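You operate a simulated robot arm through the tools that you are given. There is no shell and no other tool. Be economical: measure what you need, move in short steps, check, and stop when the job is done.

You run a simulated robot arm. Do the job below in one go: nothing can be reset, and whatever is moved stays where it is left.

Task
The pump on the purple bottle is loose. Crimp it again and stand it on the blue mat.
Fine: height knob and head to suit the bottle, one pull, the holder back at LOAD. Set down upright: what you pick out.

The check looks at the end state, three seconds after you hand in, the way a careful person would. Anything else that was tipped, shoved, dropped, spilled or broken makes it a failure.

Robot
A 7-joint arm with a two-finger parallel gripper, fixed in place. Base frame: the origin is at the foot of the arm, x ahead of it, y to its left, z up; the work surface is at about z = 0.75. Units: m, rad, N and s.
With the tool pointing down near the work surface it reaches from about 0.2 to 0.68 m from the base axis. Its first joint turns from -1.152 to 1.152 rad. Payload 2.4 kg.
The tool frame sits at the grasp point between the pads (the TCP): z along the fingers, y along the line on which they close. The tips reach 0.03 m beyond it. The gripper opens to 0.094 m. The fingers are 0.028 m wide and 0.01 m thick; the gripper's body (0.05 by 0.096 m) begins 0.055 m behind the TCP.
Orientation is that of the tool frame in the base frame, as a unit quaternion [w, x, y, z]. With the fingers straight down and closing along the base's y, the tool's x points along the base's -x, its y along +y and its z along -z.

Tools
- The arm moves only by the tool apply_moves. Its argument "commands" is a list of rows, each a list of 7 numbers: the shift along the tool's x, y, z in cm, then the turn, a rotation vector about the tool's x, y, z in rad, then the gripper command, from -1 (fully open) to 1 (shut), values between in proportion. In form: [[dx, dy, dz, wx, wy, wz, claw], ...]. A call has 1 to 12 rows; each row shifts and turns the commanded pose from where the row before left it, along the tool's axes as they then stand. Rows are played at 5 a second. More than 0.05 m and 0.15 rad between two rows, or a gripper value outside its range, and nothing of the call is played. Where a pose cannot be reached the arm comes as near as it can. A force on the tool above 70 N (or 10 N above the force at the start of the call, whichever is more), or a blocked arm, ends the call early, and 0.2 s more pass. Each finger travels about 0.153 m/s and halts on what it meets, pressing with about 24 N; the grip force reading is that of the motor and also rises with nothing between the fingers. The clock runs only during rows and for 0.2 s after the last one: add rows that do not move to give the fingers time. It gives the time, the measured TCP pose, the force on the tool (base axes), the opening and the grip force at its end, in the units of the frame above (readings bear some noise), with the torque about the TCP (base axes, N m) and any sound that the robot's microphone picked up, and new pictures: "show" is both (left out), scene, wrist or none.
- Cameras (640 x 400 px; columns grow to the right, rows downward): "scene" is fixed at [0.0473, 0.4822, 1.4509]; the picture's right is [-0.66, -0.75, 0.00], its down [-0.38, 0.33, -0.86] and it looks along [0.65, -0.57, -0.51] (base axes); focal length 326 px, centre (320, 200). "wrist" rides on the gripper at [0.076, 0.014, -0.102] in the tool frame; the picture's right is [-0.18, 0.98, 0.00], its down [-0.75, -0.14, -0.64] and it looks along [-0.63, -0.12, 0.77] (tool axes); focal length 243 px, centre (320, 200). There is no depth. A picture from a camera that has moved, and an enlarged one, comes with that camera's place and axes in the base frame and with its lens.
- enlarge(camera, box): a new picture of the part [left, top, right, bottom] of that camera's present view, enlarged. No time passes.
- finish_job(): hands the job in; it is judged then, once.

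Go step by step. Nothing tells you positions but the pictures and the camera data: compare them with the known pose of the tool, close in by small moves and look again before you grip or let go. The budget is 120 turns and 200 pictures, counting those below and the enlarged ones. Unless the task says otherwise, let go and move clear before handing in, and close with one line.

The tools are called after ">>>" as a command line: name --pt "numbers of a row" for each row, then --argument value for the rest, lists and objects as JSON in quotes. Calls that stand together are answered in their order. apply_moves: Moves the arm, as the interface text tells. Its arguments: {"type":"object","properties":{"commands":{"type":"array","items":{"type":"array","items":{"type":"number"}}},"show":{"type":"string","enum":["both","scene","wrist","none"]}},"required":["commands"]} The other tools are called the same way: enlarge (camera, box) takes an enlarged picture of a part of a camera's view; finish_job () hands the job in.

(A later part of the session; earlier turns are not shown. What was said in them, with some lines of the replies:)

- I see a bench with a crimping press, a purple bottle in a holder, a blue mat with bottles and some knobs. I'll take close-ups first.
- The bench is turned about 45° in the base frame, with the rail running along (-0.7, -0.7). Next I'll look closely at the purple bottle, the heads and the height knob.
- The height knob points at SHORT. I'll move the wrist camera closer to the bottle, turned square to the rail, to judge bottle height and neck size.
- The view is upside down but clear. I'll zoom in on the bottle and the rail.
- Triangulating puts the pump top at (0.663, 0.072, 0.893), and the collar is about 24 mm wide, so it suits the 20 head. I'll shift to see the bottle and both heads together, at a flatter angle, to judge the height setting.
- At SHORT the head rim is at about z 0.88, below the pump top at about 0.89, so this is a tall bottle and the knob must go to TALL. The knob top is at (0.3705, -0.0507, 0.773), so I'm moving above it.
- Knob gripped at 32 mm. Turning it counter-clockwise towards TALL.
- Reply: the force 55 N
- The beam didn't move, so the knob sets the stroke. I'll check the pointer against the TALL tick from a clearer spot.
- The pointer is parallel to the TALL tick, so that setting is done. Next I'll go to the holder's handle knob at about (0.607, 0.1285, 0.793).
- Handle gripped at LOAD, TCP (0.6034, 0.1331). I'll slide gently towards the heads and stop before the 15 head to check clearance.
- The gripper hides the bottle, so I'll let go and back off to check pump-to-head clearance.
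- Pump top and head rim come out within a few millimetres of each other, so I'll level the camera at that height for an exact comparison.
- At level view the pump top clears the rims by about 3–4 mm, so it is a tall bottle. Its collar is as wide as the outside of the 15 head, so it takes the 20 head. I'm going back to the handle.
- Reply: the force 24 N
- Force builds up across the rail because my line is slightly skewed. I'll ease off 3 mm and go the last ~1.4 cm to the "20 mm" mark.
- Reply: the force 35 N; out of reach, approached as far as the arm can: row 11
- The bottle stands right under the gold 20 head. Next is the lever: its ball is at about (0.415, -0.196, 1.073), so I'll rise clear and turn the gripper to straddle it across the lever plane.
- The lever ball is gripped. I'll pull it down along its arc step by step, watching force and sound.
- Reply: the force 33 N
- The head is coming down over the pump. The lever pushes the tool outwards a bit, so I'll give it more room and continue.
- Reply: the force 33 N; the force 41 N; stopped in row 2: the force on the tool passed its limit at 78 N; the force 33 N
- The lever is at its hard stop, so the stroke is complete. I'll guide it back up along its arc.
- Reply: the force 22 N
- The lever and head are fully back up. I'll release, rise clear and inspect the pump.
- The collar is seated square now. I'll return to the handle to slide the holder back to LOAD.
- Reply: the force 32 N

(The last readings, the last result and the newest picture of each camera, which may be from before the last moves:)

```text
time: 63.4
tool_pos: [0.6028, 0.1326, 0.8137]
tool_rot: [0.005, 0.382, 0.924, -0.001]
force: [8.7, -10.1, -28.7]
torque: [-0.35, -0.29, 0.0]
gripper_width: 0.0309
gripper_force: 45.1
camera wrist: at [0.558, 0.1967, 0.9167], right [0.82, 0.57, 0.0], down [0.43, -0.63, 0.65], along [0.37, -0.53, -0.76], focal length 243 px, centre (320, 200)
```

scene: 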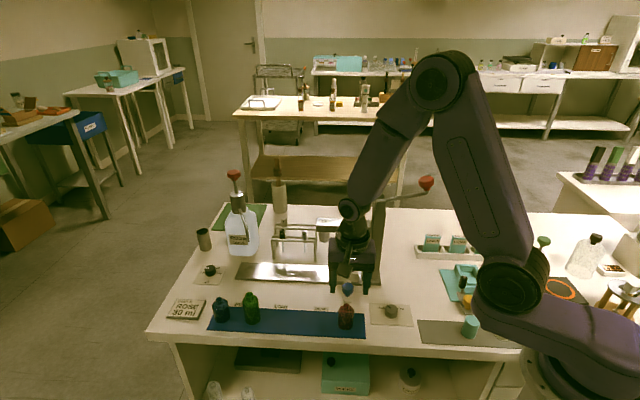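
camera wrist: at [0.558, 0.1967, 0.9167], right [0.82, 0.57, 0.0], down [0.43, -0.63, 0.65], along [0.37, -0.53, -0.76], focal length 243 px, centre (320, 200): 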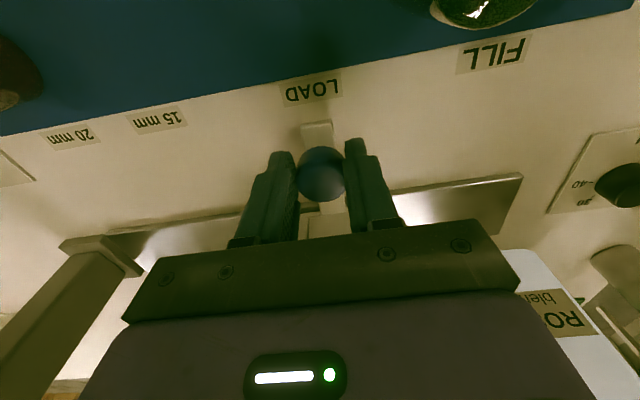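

The holder is back at LOAD, matching its original spot. I'll release, rise, and move over the bottle.

>>> apply_moves --pt "0 0 0.2 0 0 0 0.4" --pt "0 0 0 0 0 0 -0.3" --pt "0 0 0 0 0 0 -0.3" --pt "0 0 -4 0 0 0 -0.3" --pt "0 0 -4 0 0 0 -0.3" --pt "0 0 -4 0 0 0 -0.3" --pt "0 0 -3 0 0 0 -0.3" --pt "0 0 0 0 0 0 -0.3" --show "both"

>>> enlarge --camera "scene" --box '[250, 215, 320, 300]'

>>> enlarge --camera "wrist" --box '[270, 80, 390, 240]'

```text
time: 65.2
tool_pos: [0.6032, 0.1322, 0.963]
tool_rot: [0.005, 0.382, 0.924, 0.0]
force: [-0.3, -0.3, 0.2]
torque: [-0.02, 0.0, 0.0]
gripper_width: 0.0613
gripper_force: 0.0
camera wrist: at [0.5569, 0.1973, 1.0649], right [0.82, 0.57, 0.01], down [0.43, -0.63, 0.65], along [0.37, -0.53, -0.76], focal length 243 px, centre (320, 200)
```

scene: 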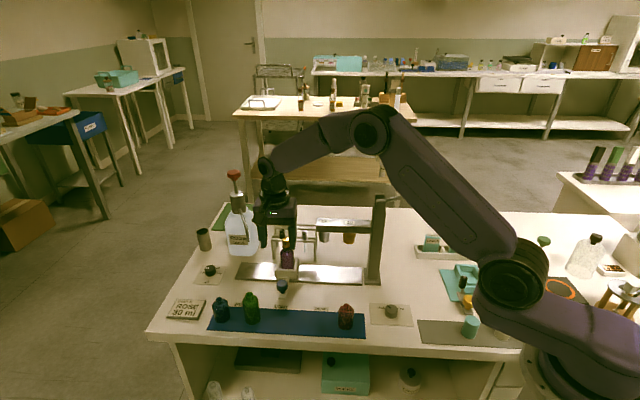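
wrist: 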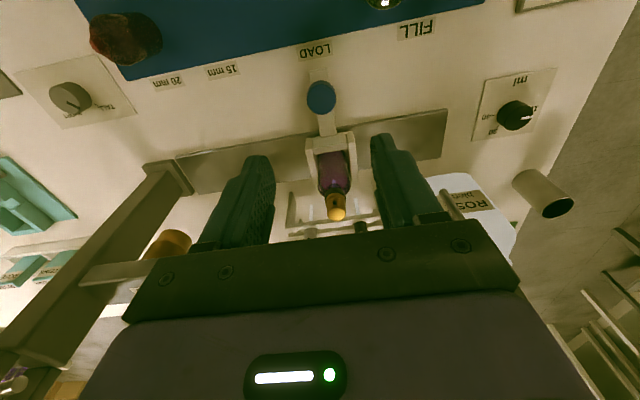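

```text
4.71 times, centred on (285, 258) of scene
camera zoom: at [0.0472, 0.4822, 1.4509], right [-0.66, -0.75, 0.0], down [-0.38, 0.33, -0.86], along [0.65, -0.57, -0.51], focal length 1532 px, centre (485, -71)
```

zoom: 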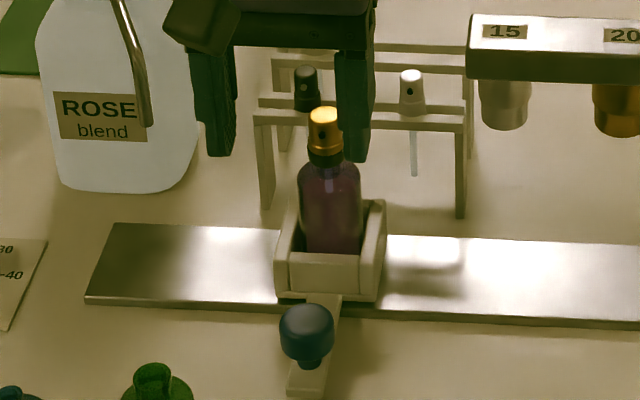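

```text
2.50 times, centred on (330, 160) of wrist
camera zoom: at [0.5569, 0.1973, 1.0649], right [0.82, 0.57, 0.01], down [0.43, -0.63, 0.65], along [0.37, -0.53, -0.76], focal length 606 px, centre (295, 300)
```

zoom: 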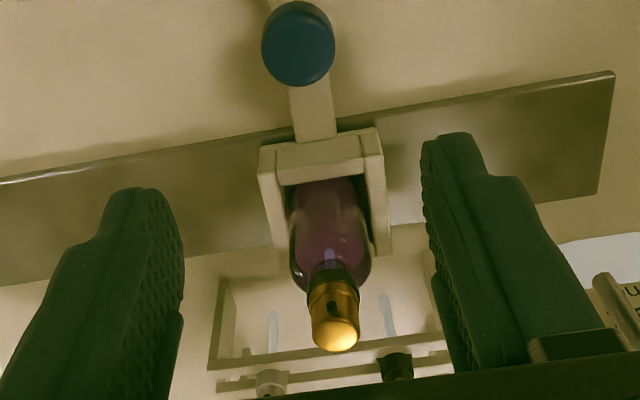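

>>> apply_moves --pt "-4.5 0 0 0 0 0 -0.3" --pt "-4.5 0 0 0 0 0 -0.3" --pt "0 0 0 0 0 0 -0.3" --show "both"

>>> enlarge --camera "scene" --box '[250, 195, 320, 280]'

>>> enlarge --camera "wrist" --box '[250, 80, 390, 240]'

```text
time: 66.0
tool_pos: [0.6679, 0.0715, 0.9646]
tool_rot: [0.005, 0.38, 0.925, -0.001]
force: [0.6, 1.5, -0.2]
torque: [0.0, -0.04, -0.02]
gripper_width: 0.061
gripper_force: 0.0
camera wrist: at [0.6218, 0.1357, 1.0673], right [0.82, 0.57, 0.01], down [0.43, -0.63, 0.65], along [0.37, -0.53, -0.76], focal length 243 px, centre (320, 200)
```

scene: 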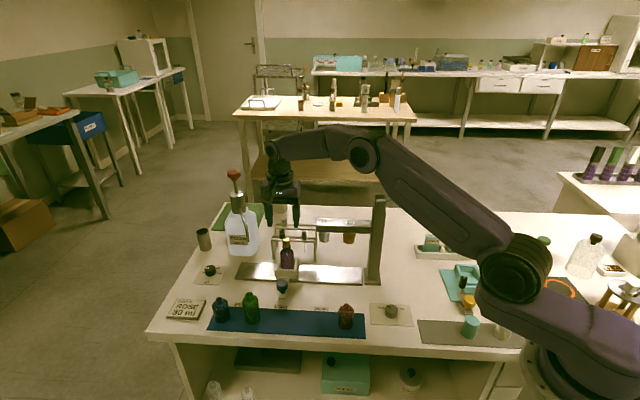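
wrist: 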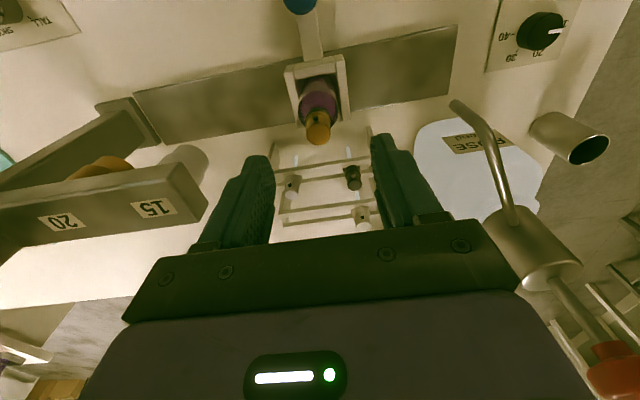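

```text
4.71 times, centred on (285, 238) of scene
camera zoom: at [0.0473, 0.4822, 1.4509], right [-0.66, -0.75, 0.0], down [-0.38, 0.33, -0.86], along [0.65, -0.57, -0.51], focal length 1532 px, centre (485, 24)
```

zoom: 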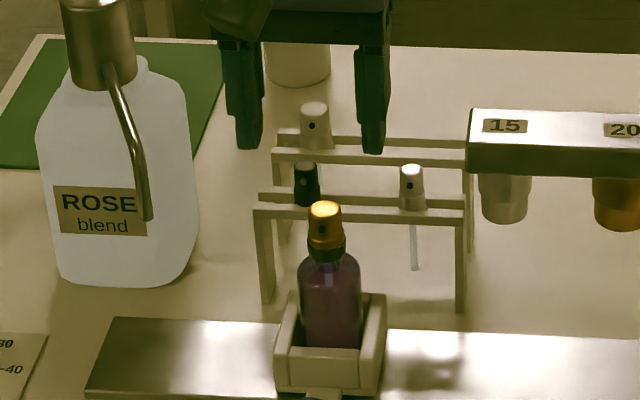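

```text
2.50 times, centred on (320, 160) of wrist
camera zoom: at [0.6218, 0.1357, 1.0673], right [0.82, 0.57, 0.01], down [0.43, -0.63, 0.65], along [0.37, -0.53, -0.76], focal length 606 px, centre (320, 300)
```

zoom: 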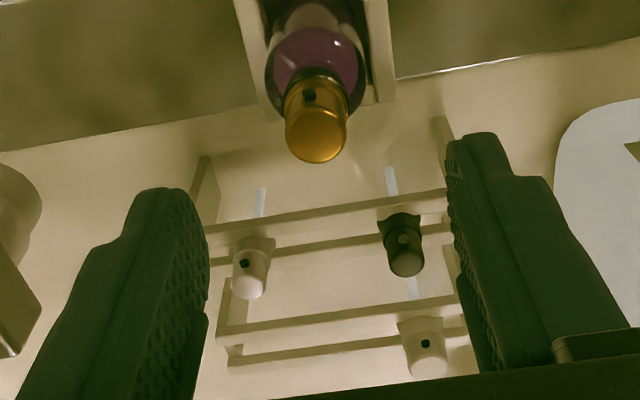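

The pump top triangulates consistently to (0.671, 0.064, 0.883). I'll correct by 7 mm and come down part way.

>>> apply_moves --pt "-0.7 -0.2 2 0 0 0 -0.3" --pt "0 0 2 0 0 0 -0.3" --pt "0 0 0 0 0 0 -0.3" --show "both"

>>> enlarge --camera "scene" --box '[250, 195, 320, 280]'

>>> enlarge --camera "wrist" --box '[250, 80, 390, 240]'

```text
time: 66.8
tool_pos: [0.6697, 0.0646, 0.9219]
tool_rot: [0.005, 0.381, 0.924, 0.0]
force: [-0.4, 0.4, 0.3]
torque: [-0.03, -0.01, 0.0]
gripper_width: 0.0613
gripper_force: 0.0
camera wrist: at [0.6249, 0.1283, 1.0261], right [0.82, 0.57, 0.01], down [0.43, -0.63, 0.65], along [0.37, -0.53, -0.76], focal length 243 px, centre (320, 200)
```

scene: 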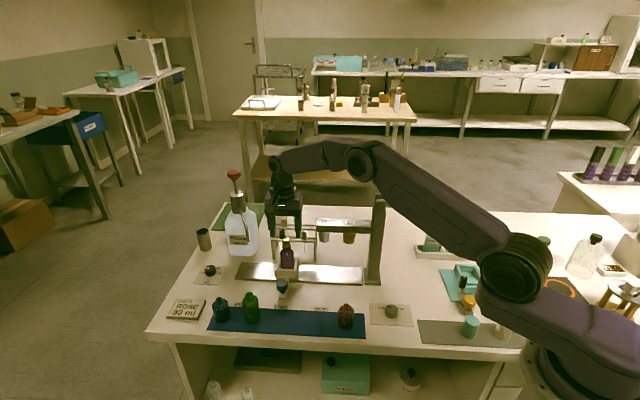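
wrist: 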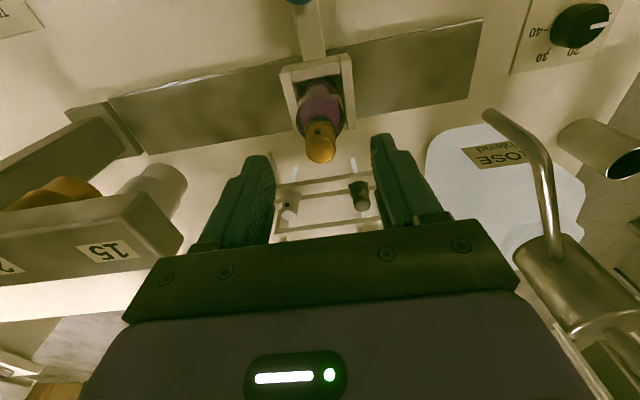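

```text
4.71 times, centred on (285, 238) of scene
camera zoom: at [0.0473, 0.4822, 1.4509], right [-0.66, -0.75, 0.0], down [-0.38, 0.33, -0.86], along [0.65, -0.57, -0.51], focal length 1532 px, centre (485, 24)
```

zoom: 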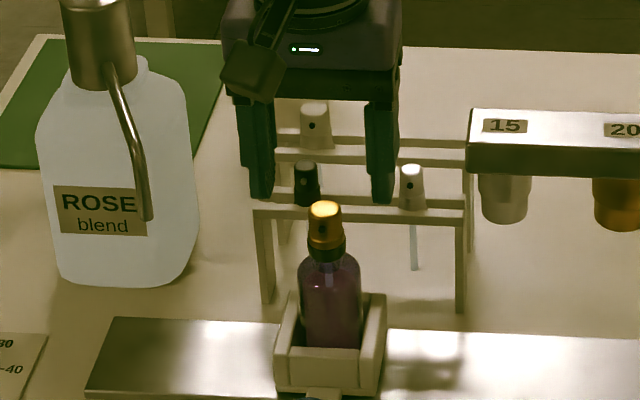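

```text
2.50 times, centred on (320, 160) of wrist
camera zoom: at [0.6249, 0.1283, 1.0261], right [0.82, 0.57, 0.01], down [0.43, -0.63, 0.65], along [0.37, -0.53, -0.76], focal length 606 px, centre (320, 300)
```

zoom: 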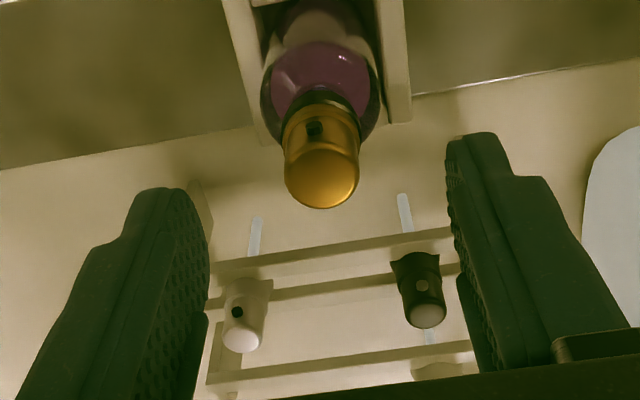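

>>> apply_moves --pt "-0.2 0 2.4 0 0 0 -0.3" --pt "0 0 2.3 0 0 0 -0.3" --pt "0 0 0 0 0 0 -0.3" --show "both"

>>> enlarge --camera "scene" --box '[250, 205, 320, 290]'

>>> enlarge --camera "wrist" --box '[250, 80, 390, 240]'

```text
time: 67.6
tool_pos: [0.6708, 0.0611, 0.8767]
tool_rot: [0.005, 0.381, 0.925, 0.0]
force: [0.0, 0.1, 0.3]
torque: [0.01, 0.01, 0.03]
gripper_width: 0.061
gripper_force: 0.0
camera wrist: at [0.6265, 0.1255, 0.9795], right [0.82, 0.57, 0.01], down [0.43, -0.63, 0.65], along [0.37, -0.53, -0.76], focal length 243 px, centre (320, 200)
```

scene: 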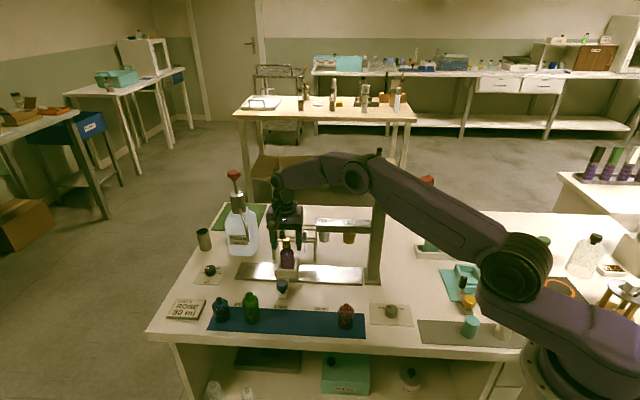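
wrist: 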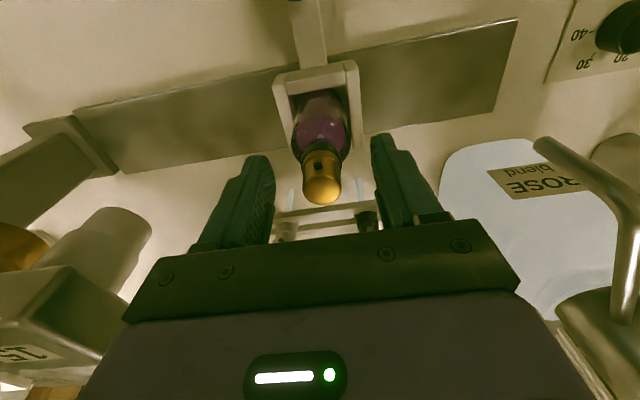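

```text
4.71 times, centred on (285, 248) of scene
camera zoom: at [0.0473, 0.4822, 1.4509], right [-0.66, -0.75, 0.0], down [-0.38, 0.33, -0.86], along [0.65, -0.57, -0.51], focal length 1532 px, centre (485, -24)
```

zoom: 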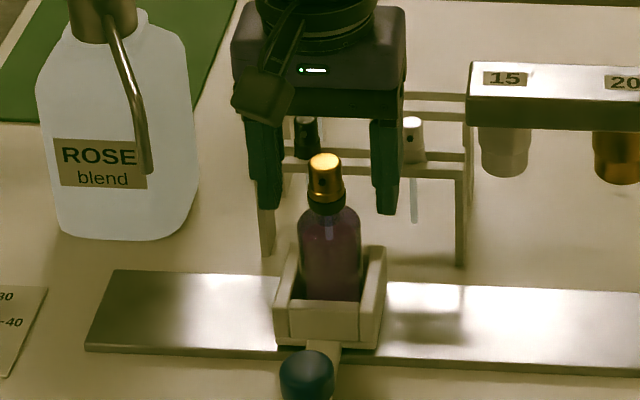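

```text
2.50 times, centred on (320, 160) of wrist
camera zoom: at [0.6265, 0.1255, 0.9795], right [0.82, 0.57, 0.01], down [0.43, -0.63, 0.65], along [0.37, -0.53, -0.76], focal length 606 px, centre (320, 300)
```

zoom: 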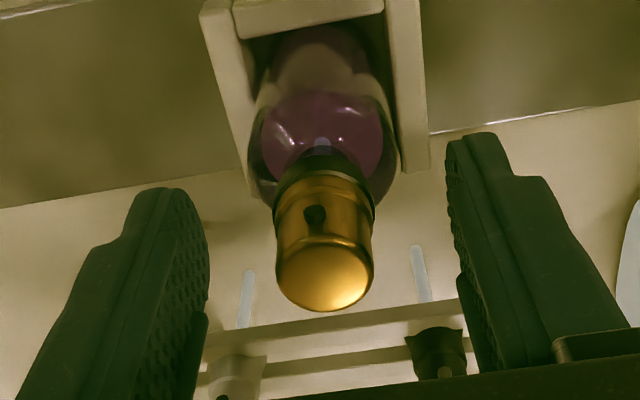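

Aligned within about 2 mm. I'll descend to the bottle body and close.

>>> apply_moves --pt "0 0 1.9 0 0 0 -0.3" --pt "0 0 1.8 0 0 0 -0.3" --pt "0 0 0 0 0 0 -0.3" --show "both"

>>> enlarge --camera "scene" --box '[250, 205, 320, 290]'

>>> enlarge --camera "wrist" --box '[250, 80, 390, 240]'

```text
time: 68.4
tool_pos: [0.6711, 0.0624, 0.8399]
tool_rot: [0.005, 0.381, 0.924, 0.0]
force: [-0.2, -0.7, 0.5]
torque: [-0.04, 0.0, -0.01]
gripper_width: 0.061
gripper_force: 0.1
camera wrist: at [0.6266, 0.1262, 0.9423], right [0.82, 0.57, 0.01], down [0.43, -0.63, 0.65], along [0.37, -0.53, -0.76], focal length 243 px, centre (320, 200)
```

scene: 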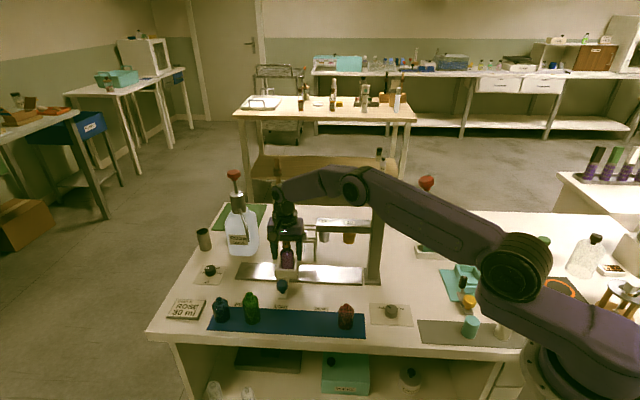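
wrist: 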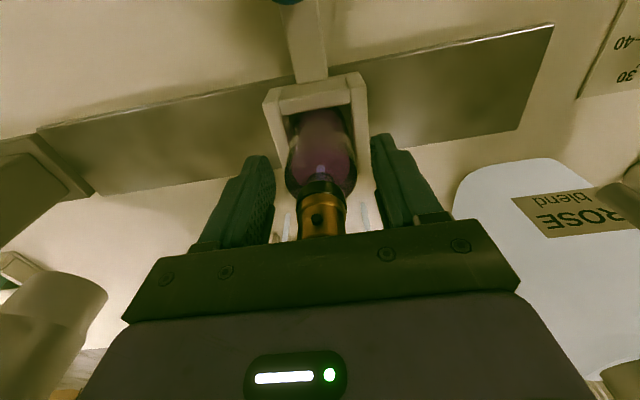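

```text
4.71 times, centred on (285, 248) of scene
camera zoom: at [0.0473, 0.4822, 1.4509], right [-0.66, -0.75, 0.0], down [-0.38, 0.33, -0.86], along [0.65, -0.57, -0.51], focal length 1532 px, centre (485, -24)
```

zoom: 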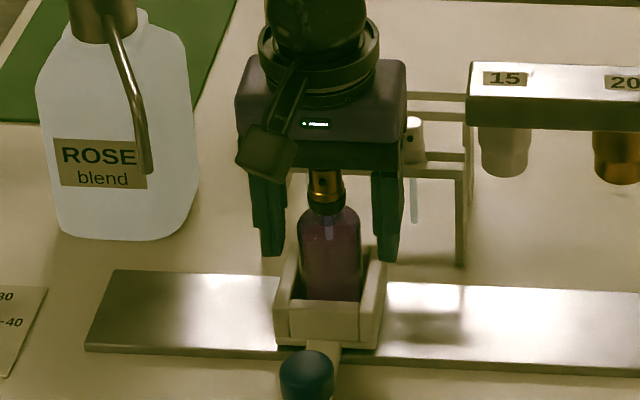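

```text
2.50 times, centred on (320, 160) of wrist
camera zoom: at [0.6266, 0.1262, 0.9423], right [0.82, 0.57, 0.01], down [0.43, -0.63, 0.65], along [0.37, -0.53, -0.76], focal length 606 px, centre (320, 300)
```

zoom: 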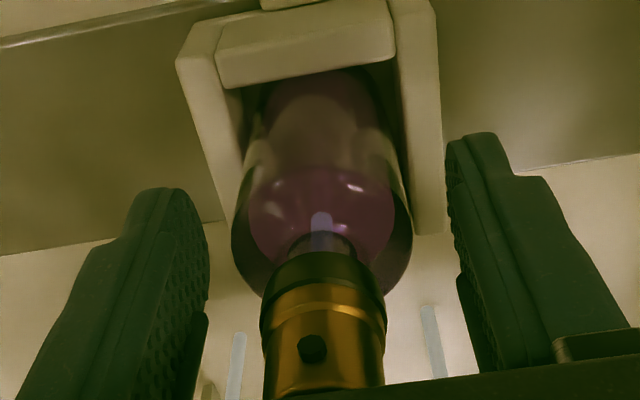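

>>> apply_moves --pt "0 0 0.2 0 0 0 0.0" --pt "0 0 0 0 0 0 0.5" --pt "0 0 0 0 0 0 0.5" --pt "0 0 0 0 0 0 0.5" --show "both"

>>> enlarge --camera "scene" --box '[250, 205, 320, 290]'

```text
time: 69.4
tool_pos: [0.6711, 0.062, 0.8374]
tool_rot: [0.007, 0.382, 0.924, 0.0]
force: [-0.9, 0.4, 2.4]
torque: [-0.05, 0.09, 0.05]
gripper_width: 0.0402
gripper_force: 23.8
camera wrist: at [0.6267, 0.1265, 0.94], right [0.82, 0.57, 0.01], down [0.43, -0.63, 0.65], along [0.37, -0.53, -0.76], focal length 243 px, centre (320, 200)
```

scene: 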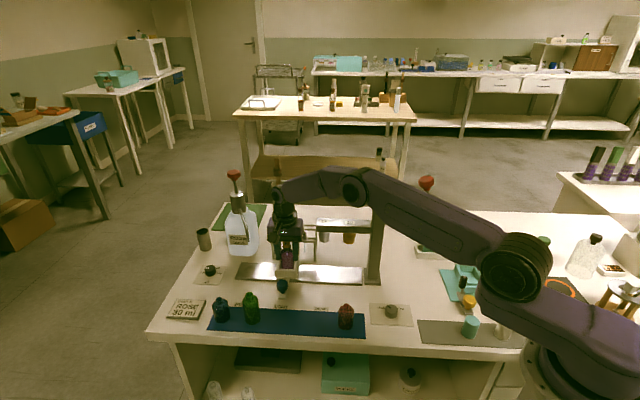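
wrist: 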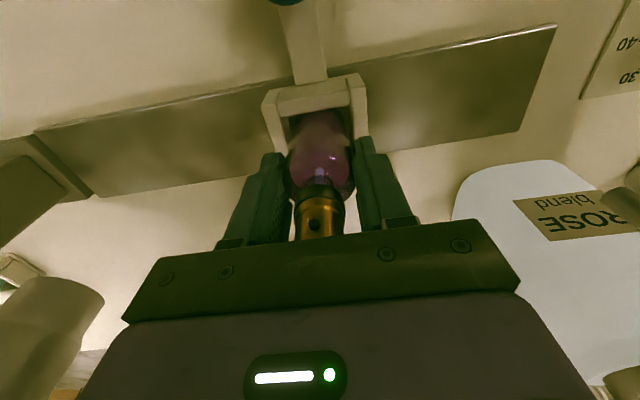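

```text
4.71 times, centred on (285, 248) of scene
camera zoom: at [0.0472, 0.4822, 1.4509], right [-0.66, -0.75, 0.0], down [-0.38, 0.33, -0.86], along [0.65, -0.57, -0.51], focal length 1532 px, centre (485, -24)
```

zoom: 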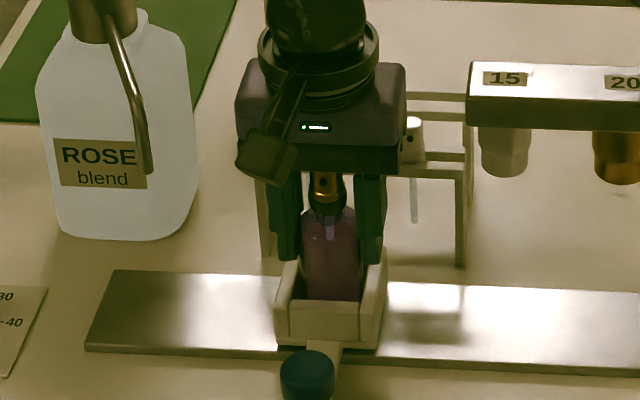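

Gripped at 40 mm. Lifting straight up.

>>> apply_moves --pt "0 0 -1 0 0 0 0.5" --pt "0 0 -1.5 0 0 0 0.5" --pt "0 0 -2 0 0 0 0.5" --pt "0 0 -2.5 0 0 0 0.5" --pt "0 0 -2.5 0 0 0 0.5" --pt "0 0 -1.5 0 0 0 0.5" --pt "0 0 0 0 0 0 0.5" --show "both"

>>> enlarge --camera "scene" --box '[250, 195, 320, 290]'

```text
time: 71.0
tool_pos: [0.6711, 0.0616, 0.946]
tool_rot: [0.005, 0.381, 0.924, 0.0]
force: [0.1, -0.1, -1.4]
torque: [0.01, -0.04, -0.03]
gripper_width: 0.0404
gripper_force: 24.5
camera wrist: at [0.626, 0.1261, 1.049], right [0.82, 0.57, 0.01], down [0.43, -0.63, 0.65], along [0.37, -0.53, -0.76], focal length 243 px, centre (320, 200)
```

scene: 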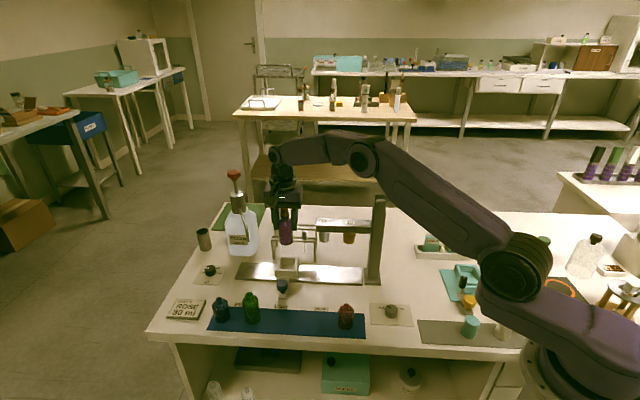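
wrist: 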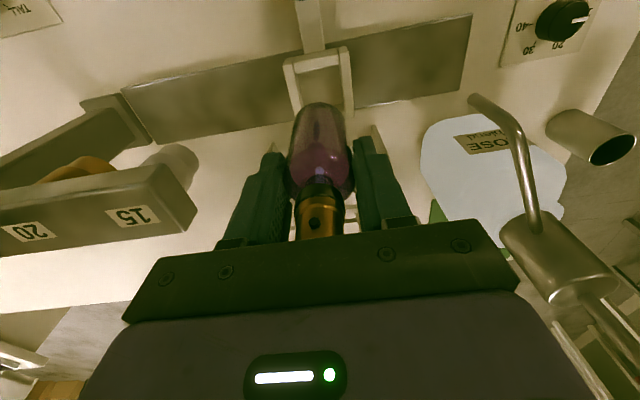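

```text
4.21 times, centred on (285, 242) of scene
camera zoom: at [0.0473, 0.4822, 1.4509], right [-0.66, -0.75, 0.0], down [-0.38, 0.33, -0.86], along [0.65, -0.57, -0.51], focal length 1371 px, centre (467, 21)
```

zoom: 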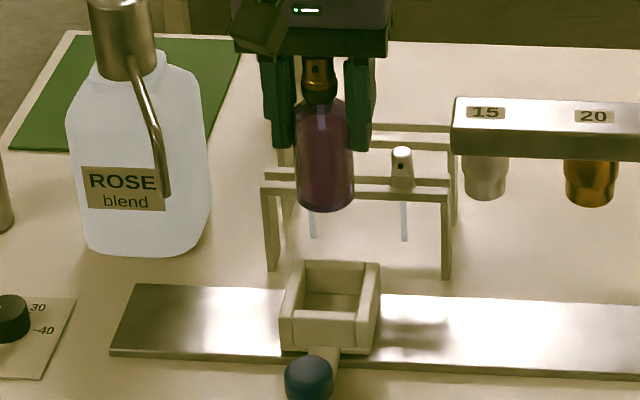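

Bottle lifted upright and the holder stays at LOAD. I'll carry it to the free middle of the blue mat, about (0.508, 0.150).

>>> apply_moves --pt "2.97 -0.87 0 0 0 0 0.5" --pt "2.97 -0.87 0 0 0 0 0.5" --pt "2.97 -0.87 0 0 0 0 0.5" --pt "2.97 -0.87 0 0 0 0 0.5" --pt "2.97 -0.87 0 0 0 0 0.5" --pt "2.97 -0.87 0 0 0 0 0.5" --pt "0 0 3 0 0 0 0.5" --pt "0 0 3 0 0 0 0.5" --pt "0 0 0 0 0 0 0.5" --show "both"

>>> enlarge --camera "scene" --box '[230, 260, 350, 345]'

```text
time: 73.0
tool_pos: [0.5079, 0.151, 0.8837]
tool_rot: [0.006, 0.381, 0.924, 0.001]
force: [0.6, 0.2, -1.4]
torque: [0.01, 0.02, 0.0]
gripper_width: 0.0403
gripper_force: 23.7
camera wrist: at [0.4629, 0.2154, 0.9864], right [0.82, 0.57, 0.01], down [0.43, -0.63, 0.65], along [0.37, -0.53, -0.76], focal length 243 px, centre (320, 200)
```

scene: 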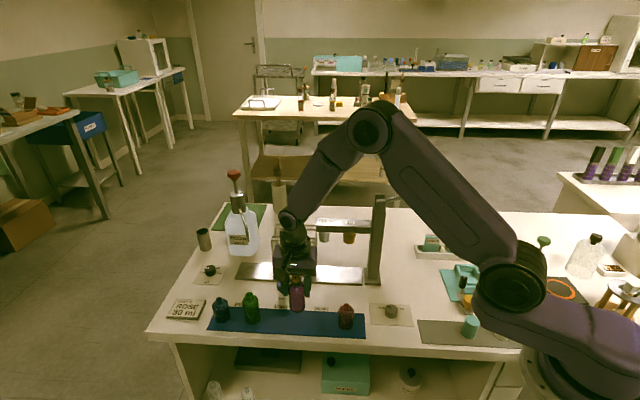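
wrist: 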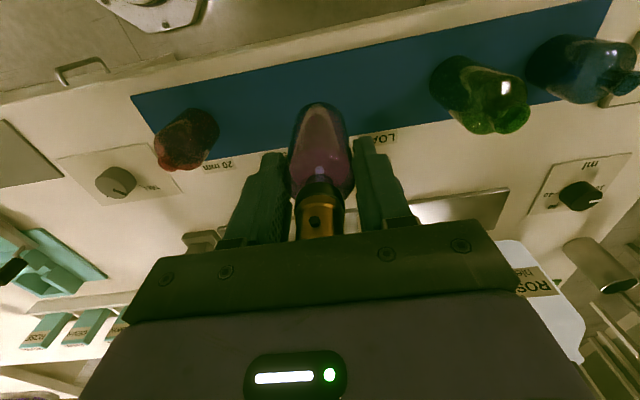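

```text
4.71 times, centred on (290, 302) of scene
camera zoom: at [0.0473, 0.4822, 1.4509], right [-0.66, -0.75, 0.0], down [-0.38, 0.33, -0.86], along [0.65, -0.57, -0.51], focal length 1532 px, centre (461, -282)
```

zoom: 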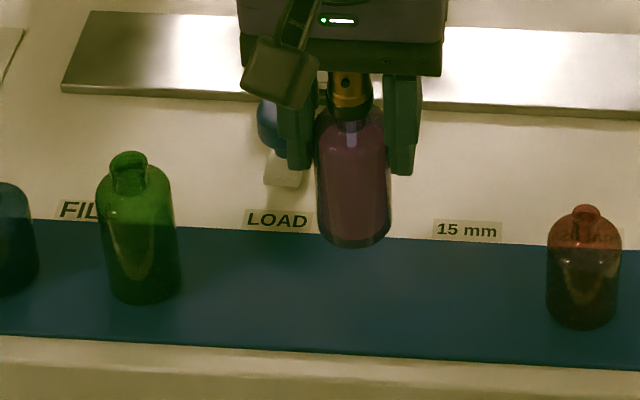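

The bottle will land in the middle of the mat. Lowering gently until contact.

>>> apply_moves --pt "0 0 2 0 0 0 0.5" --pt "0 0 2 0 0 0 0.5" --pt "0 0 1 0 0 0 0.5" --pt "0 0 0 0 0 0 0.5" --show "scene"

>>> enlarge --camera "scene" --box '[230, 260, 350, 345]'

```text
time: 74.0
tool_pos: [0.5094, 0.1504, 0.8338]
tool_rot: [0.006, 0.381, 0.925, 0.0]
force: [0.0, 0.2, -2.0]
torque: [-0.04, 0.02, 0.0]
gripper_width: 0.0402
gripper_force: 24.0
```

scene: 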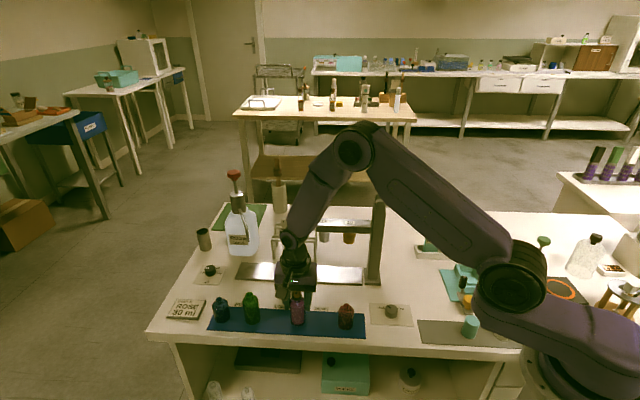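

```text
4.71 times, centred on (290, 302) of scene
camera zoom: at [0.0473, 0.4822, 1.4509], right [-0.66, -0.75, 0.0], down [-0.38, 0.33, -0.86], along [0.65, -0.57, -0.51], focal length 1532 px, centre (461, -282)
```

zoom: 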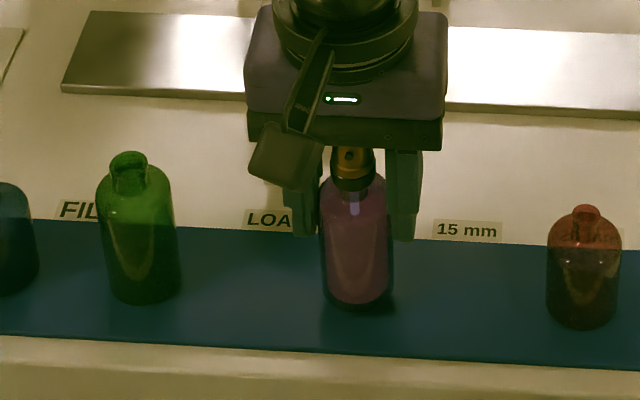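

>>> apply_moves --pt "0 0 0.3 0 0 0 0.5" --pt "0 0 0.2 0 0 0 0.5" --pt "0 0 0 0 0 0 0.5" --show "none"

>>> apply_moves --pt "0 0 0.2 0 0 0 0.5" --pt "0 0 0 0 0 0 0.5" --show "none"

```text
time: 74.8
tool_pos: [0.5083, 0.151, 0.8309]
tool_rot: [0.006, 0.381, 0.925, 0.001]
force: [-0.3, 0.2, -1.7]
torque: [0.02, -0.01, 0.0]
gripper_width: 0.0405
gripper_force: 23.7
```

```text
time: 75.4
tool_pos: [0.5079, 0.1513, 0.8284]
tool_rot: [0.005, 0.381, 0.925, 0.0]
force: [-0.2, 0.2, -1.0]
torque: [-0.02, -0.02, -0.02]
gripper_width: 0.0405
gripper_force: 24.3
```

>>> apply_moves --pt "0 0 0.2 0 0 0 0.5" --pt "0 0 0 0 0 0 0.5" --show "none"

>>> apply_moves --pt "0 0 0.2 0 0 0 0.5" --pt "0 0 0 0 0 0 0.5" --show "scene"

>>> enlarge --camera "scene" --box '[270, 280, 330, 330]'

```text
time: 76.0
tool_pos: [0.5088, 0.1505, 0.8262]
tool_rot: [0.006, 0.382, 0.924, 0.001]
force: [-1.5, -0.3, 15.1]
torque: [-0.24, 0.3, 0.03]
gripper_width: 0.0407
gripper_force: 23.7
```

```text
time: 76.6
tool_pos: [0.5069, 0.1509, 0.8246]
tool_rot: [0.005, 0.381, 0.924, 0.0]
force: [-1.0, -1.5, 14.1]
torque: [-0.3, 0.21, 0.01]
gripper_width: 0.04
gripper_force: 23.8
```

scene: 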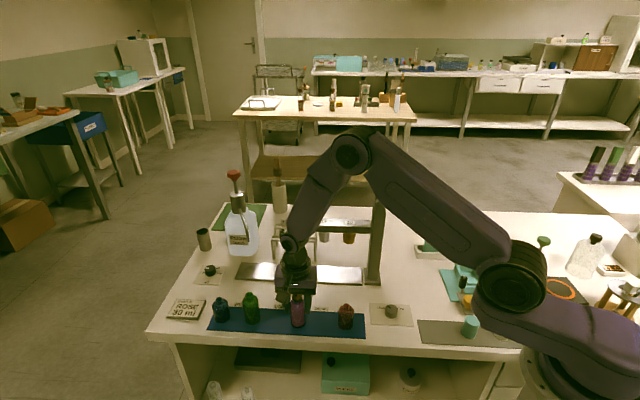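

```text
8.00 times, centred on (300, 305) of scene
camera zoom: at [0.047, 0.4821, 1.4509], right [-0.66, -0.75, 0.0], down [-0.38, 0.33, -0.86], along [0.65, -0.57, -0.51], focal length 2605 px, centre (480, -640)
```

zoom: 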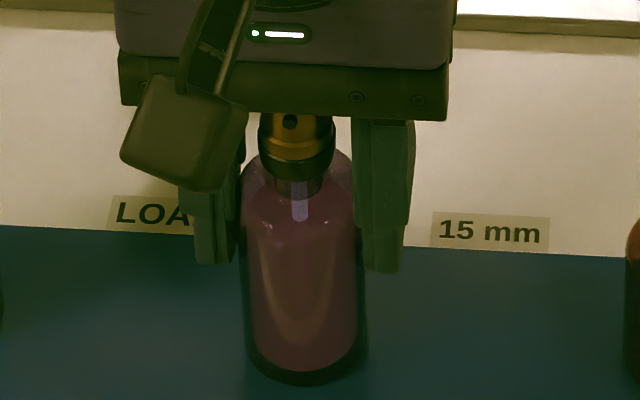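

Contact made and the bottle stands upright on the mat. I'll open gently and rise straight up.

>>> apply_moves --pt "0 0 0 0 0 0 0.1" --pt "0 0 0 0 0 0 -0.1" --pt "0 0 0 0 0 0 -0.3" --pt "0 0 0 0 0 0 -0.3" --pt "0 0 -2 0 0 0 -0.3" --pt "0 0 -3 0 0 0 -0.3" --pt "0 0 -4 0 0 0 -0.3" --pt "0 0 -4 0 0 0 -0.3" --pt "0 0 -4 0 0 0 -0.3" --pt "0 0 -4 0 0 0 -0.3" --pt "0 0 0 0 0 0 -0.3" --show "both"

>>> enlarge --camera "scene" --box '[180, 200, 400, 345]'

>>> enlarge --camera "scene" --box '[270, 270, 330, 330]'

```text
time: 79.0
tool_pos: [0.5058, 0.15, 1.0348]
tool_rot: [0.006, 0.381, 0.925, 0.0]
force: [-0.4, -0.2, 0.0]
torque: [0.04, 0.03, 0.02]
gripper_width: 0.0611
gripper_force: 0.0
camera wrist: at [0.4604, 0.2146, 1.1373], right [0.82, 0.57, 0.01], down [0.43, -0.63, 0.65], along [0.37, -0.53, -0.76], focal length 243 px, centre (320, 200)
```

scene: 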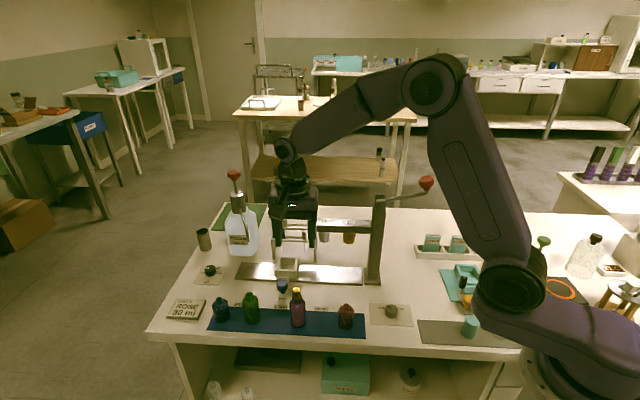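
wrist: 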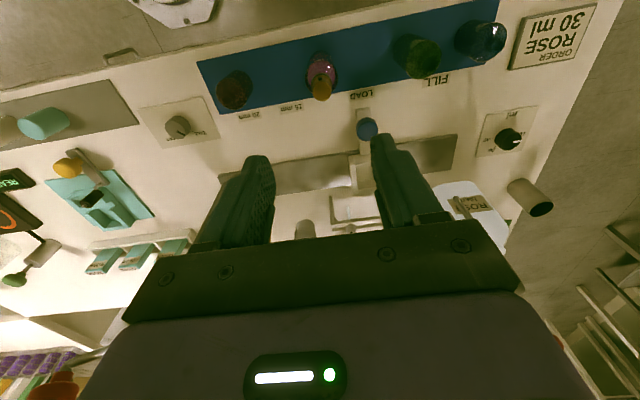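

```text
2.76 times, centred on (290, 272) of scene
camera zoom: at [0.0472, 0.4822, 1.4509], right [-0.66, -0.75, 0.0], down [-0.38, 0.33, -0.86], along [0.65, -0.57, -0.51], focal length 898 px, centre (403, 0)
```

zoom: 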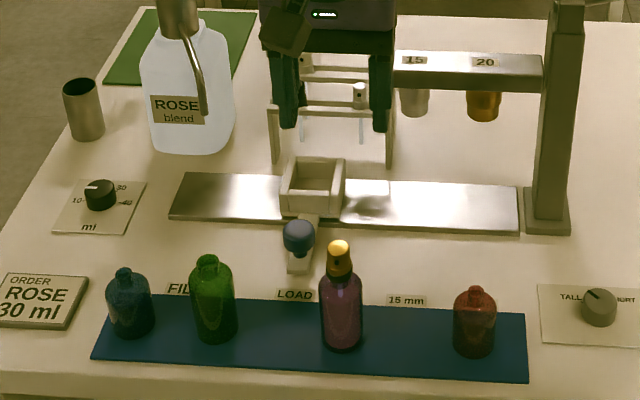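

```text
6.67 times, centred on (300, 300) of scene
camera zoom: at [0.0472, 0.4822, 1.4509], right [-0.66, -0.75, 0.0], down [-0.38, 0.33, -0.86], along [0.65, -0.57, -0.51], focal length 2171 px, centre (453, -467)
```

zoom: 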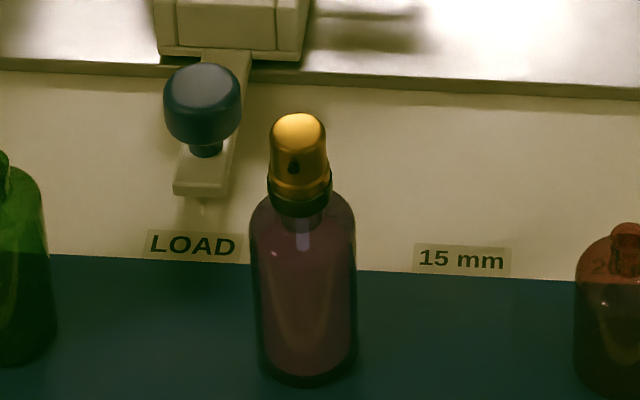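

The crimped bottle stands upright on the blue mat, the holder is at LOAD, the lever is up, and nothing else was disturbed. The arm is clear, so I'm handing in.

>>> finish_job

```text
The job is handed in.
```

The purple bottle's pump is crimped again with the 20 mm head at TALL in one pull, the bottle stands upright on the blue mat, and the holder is back at LOAD.
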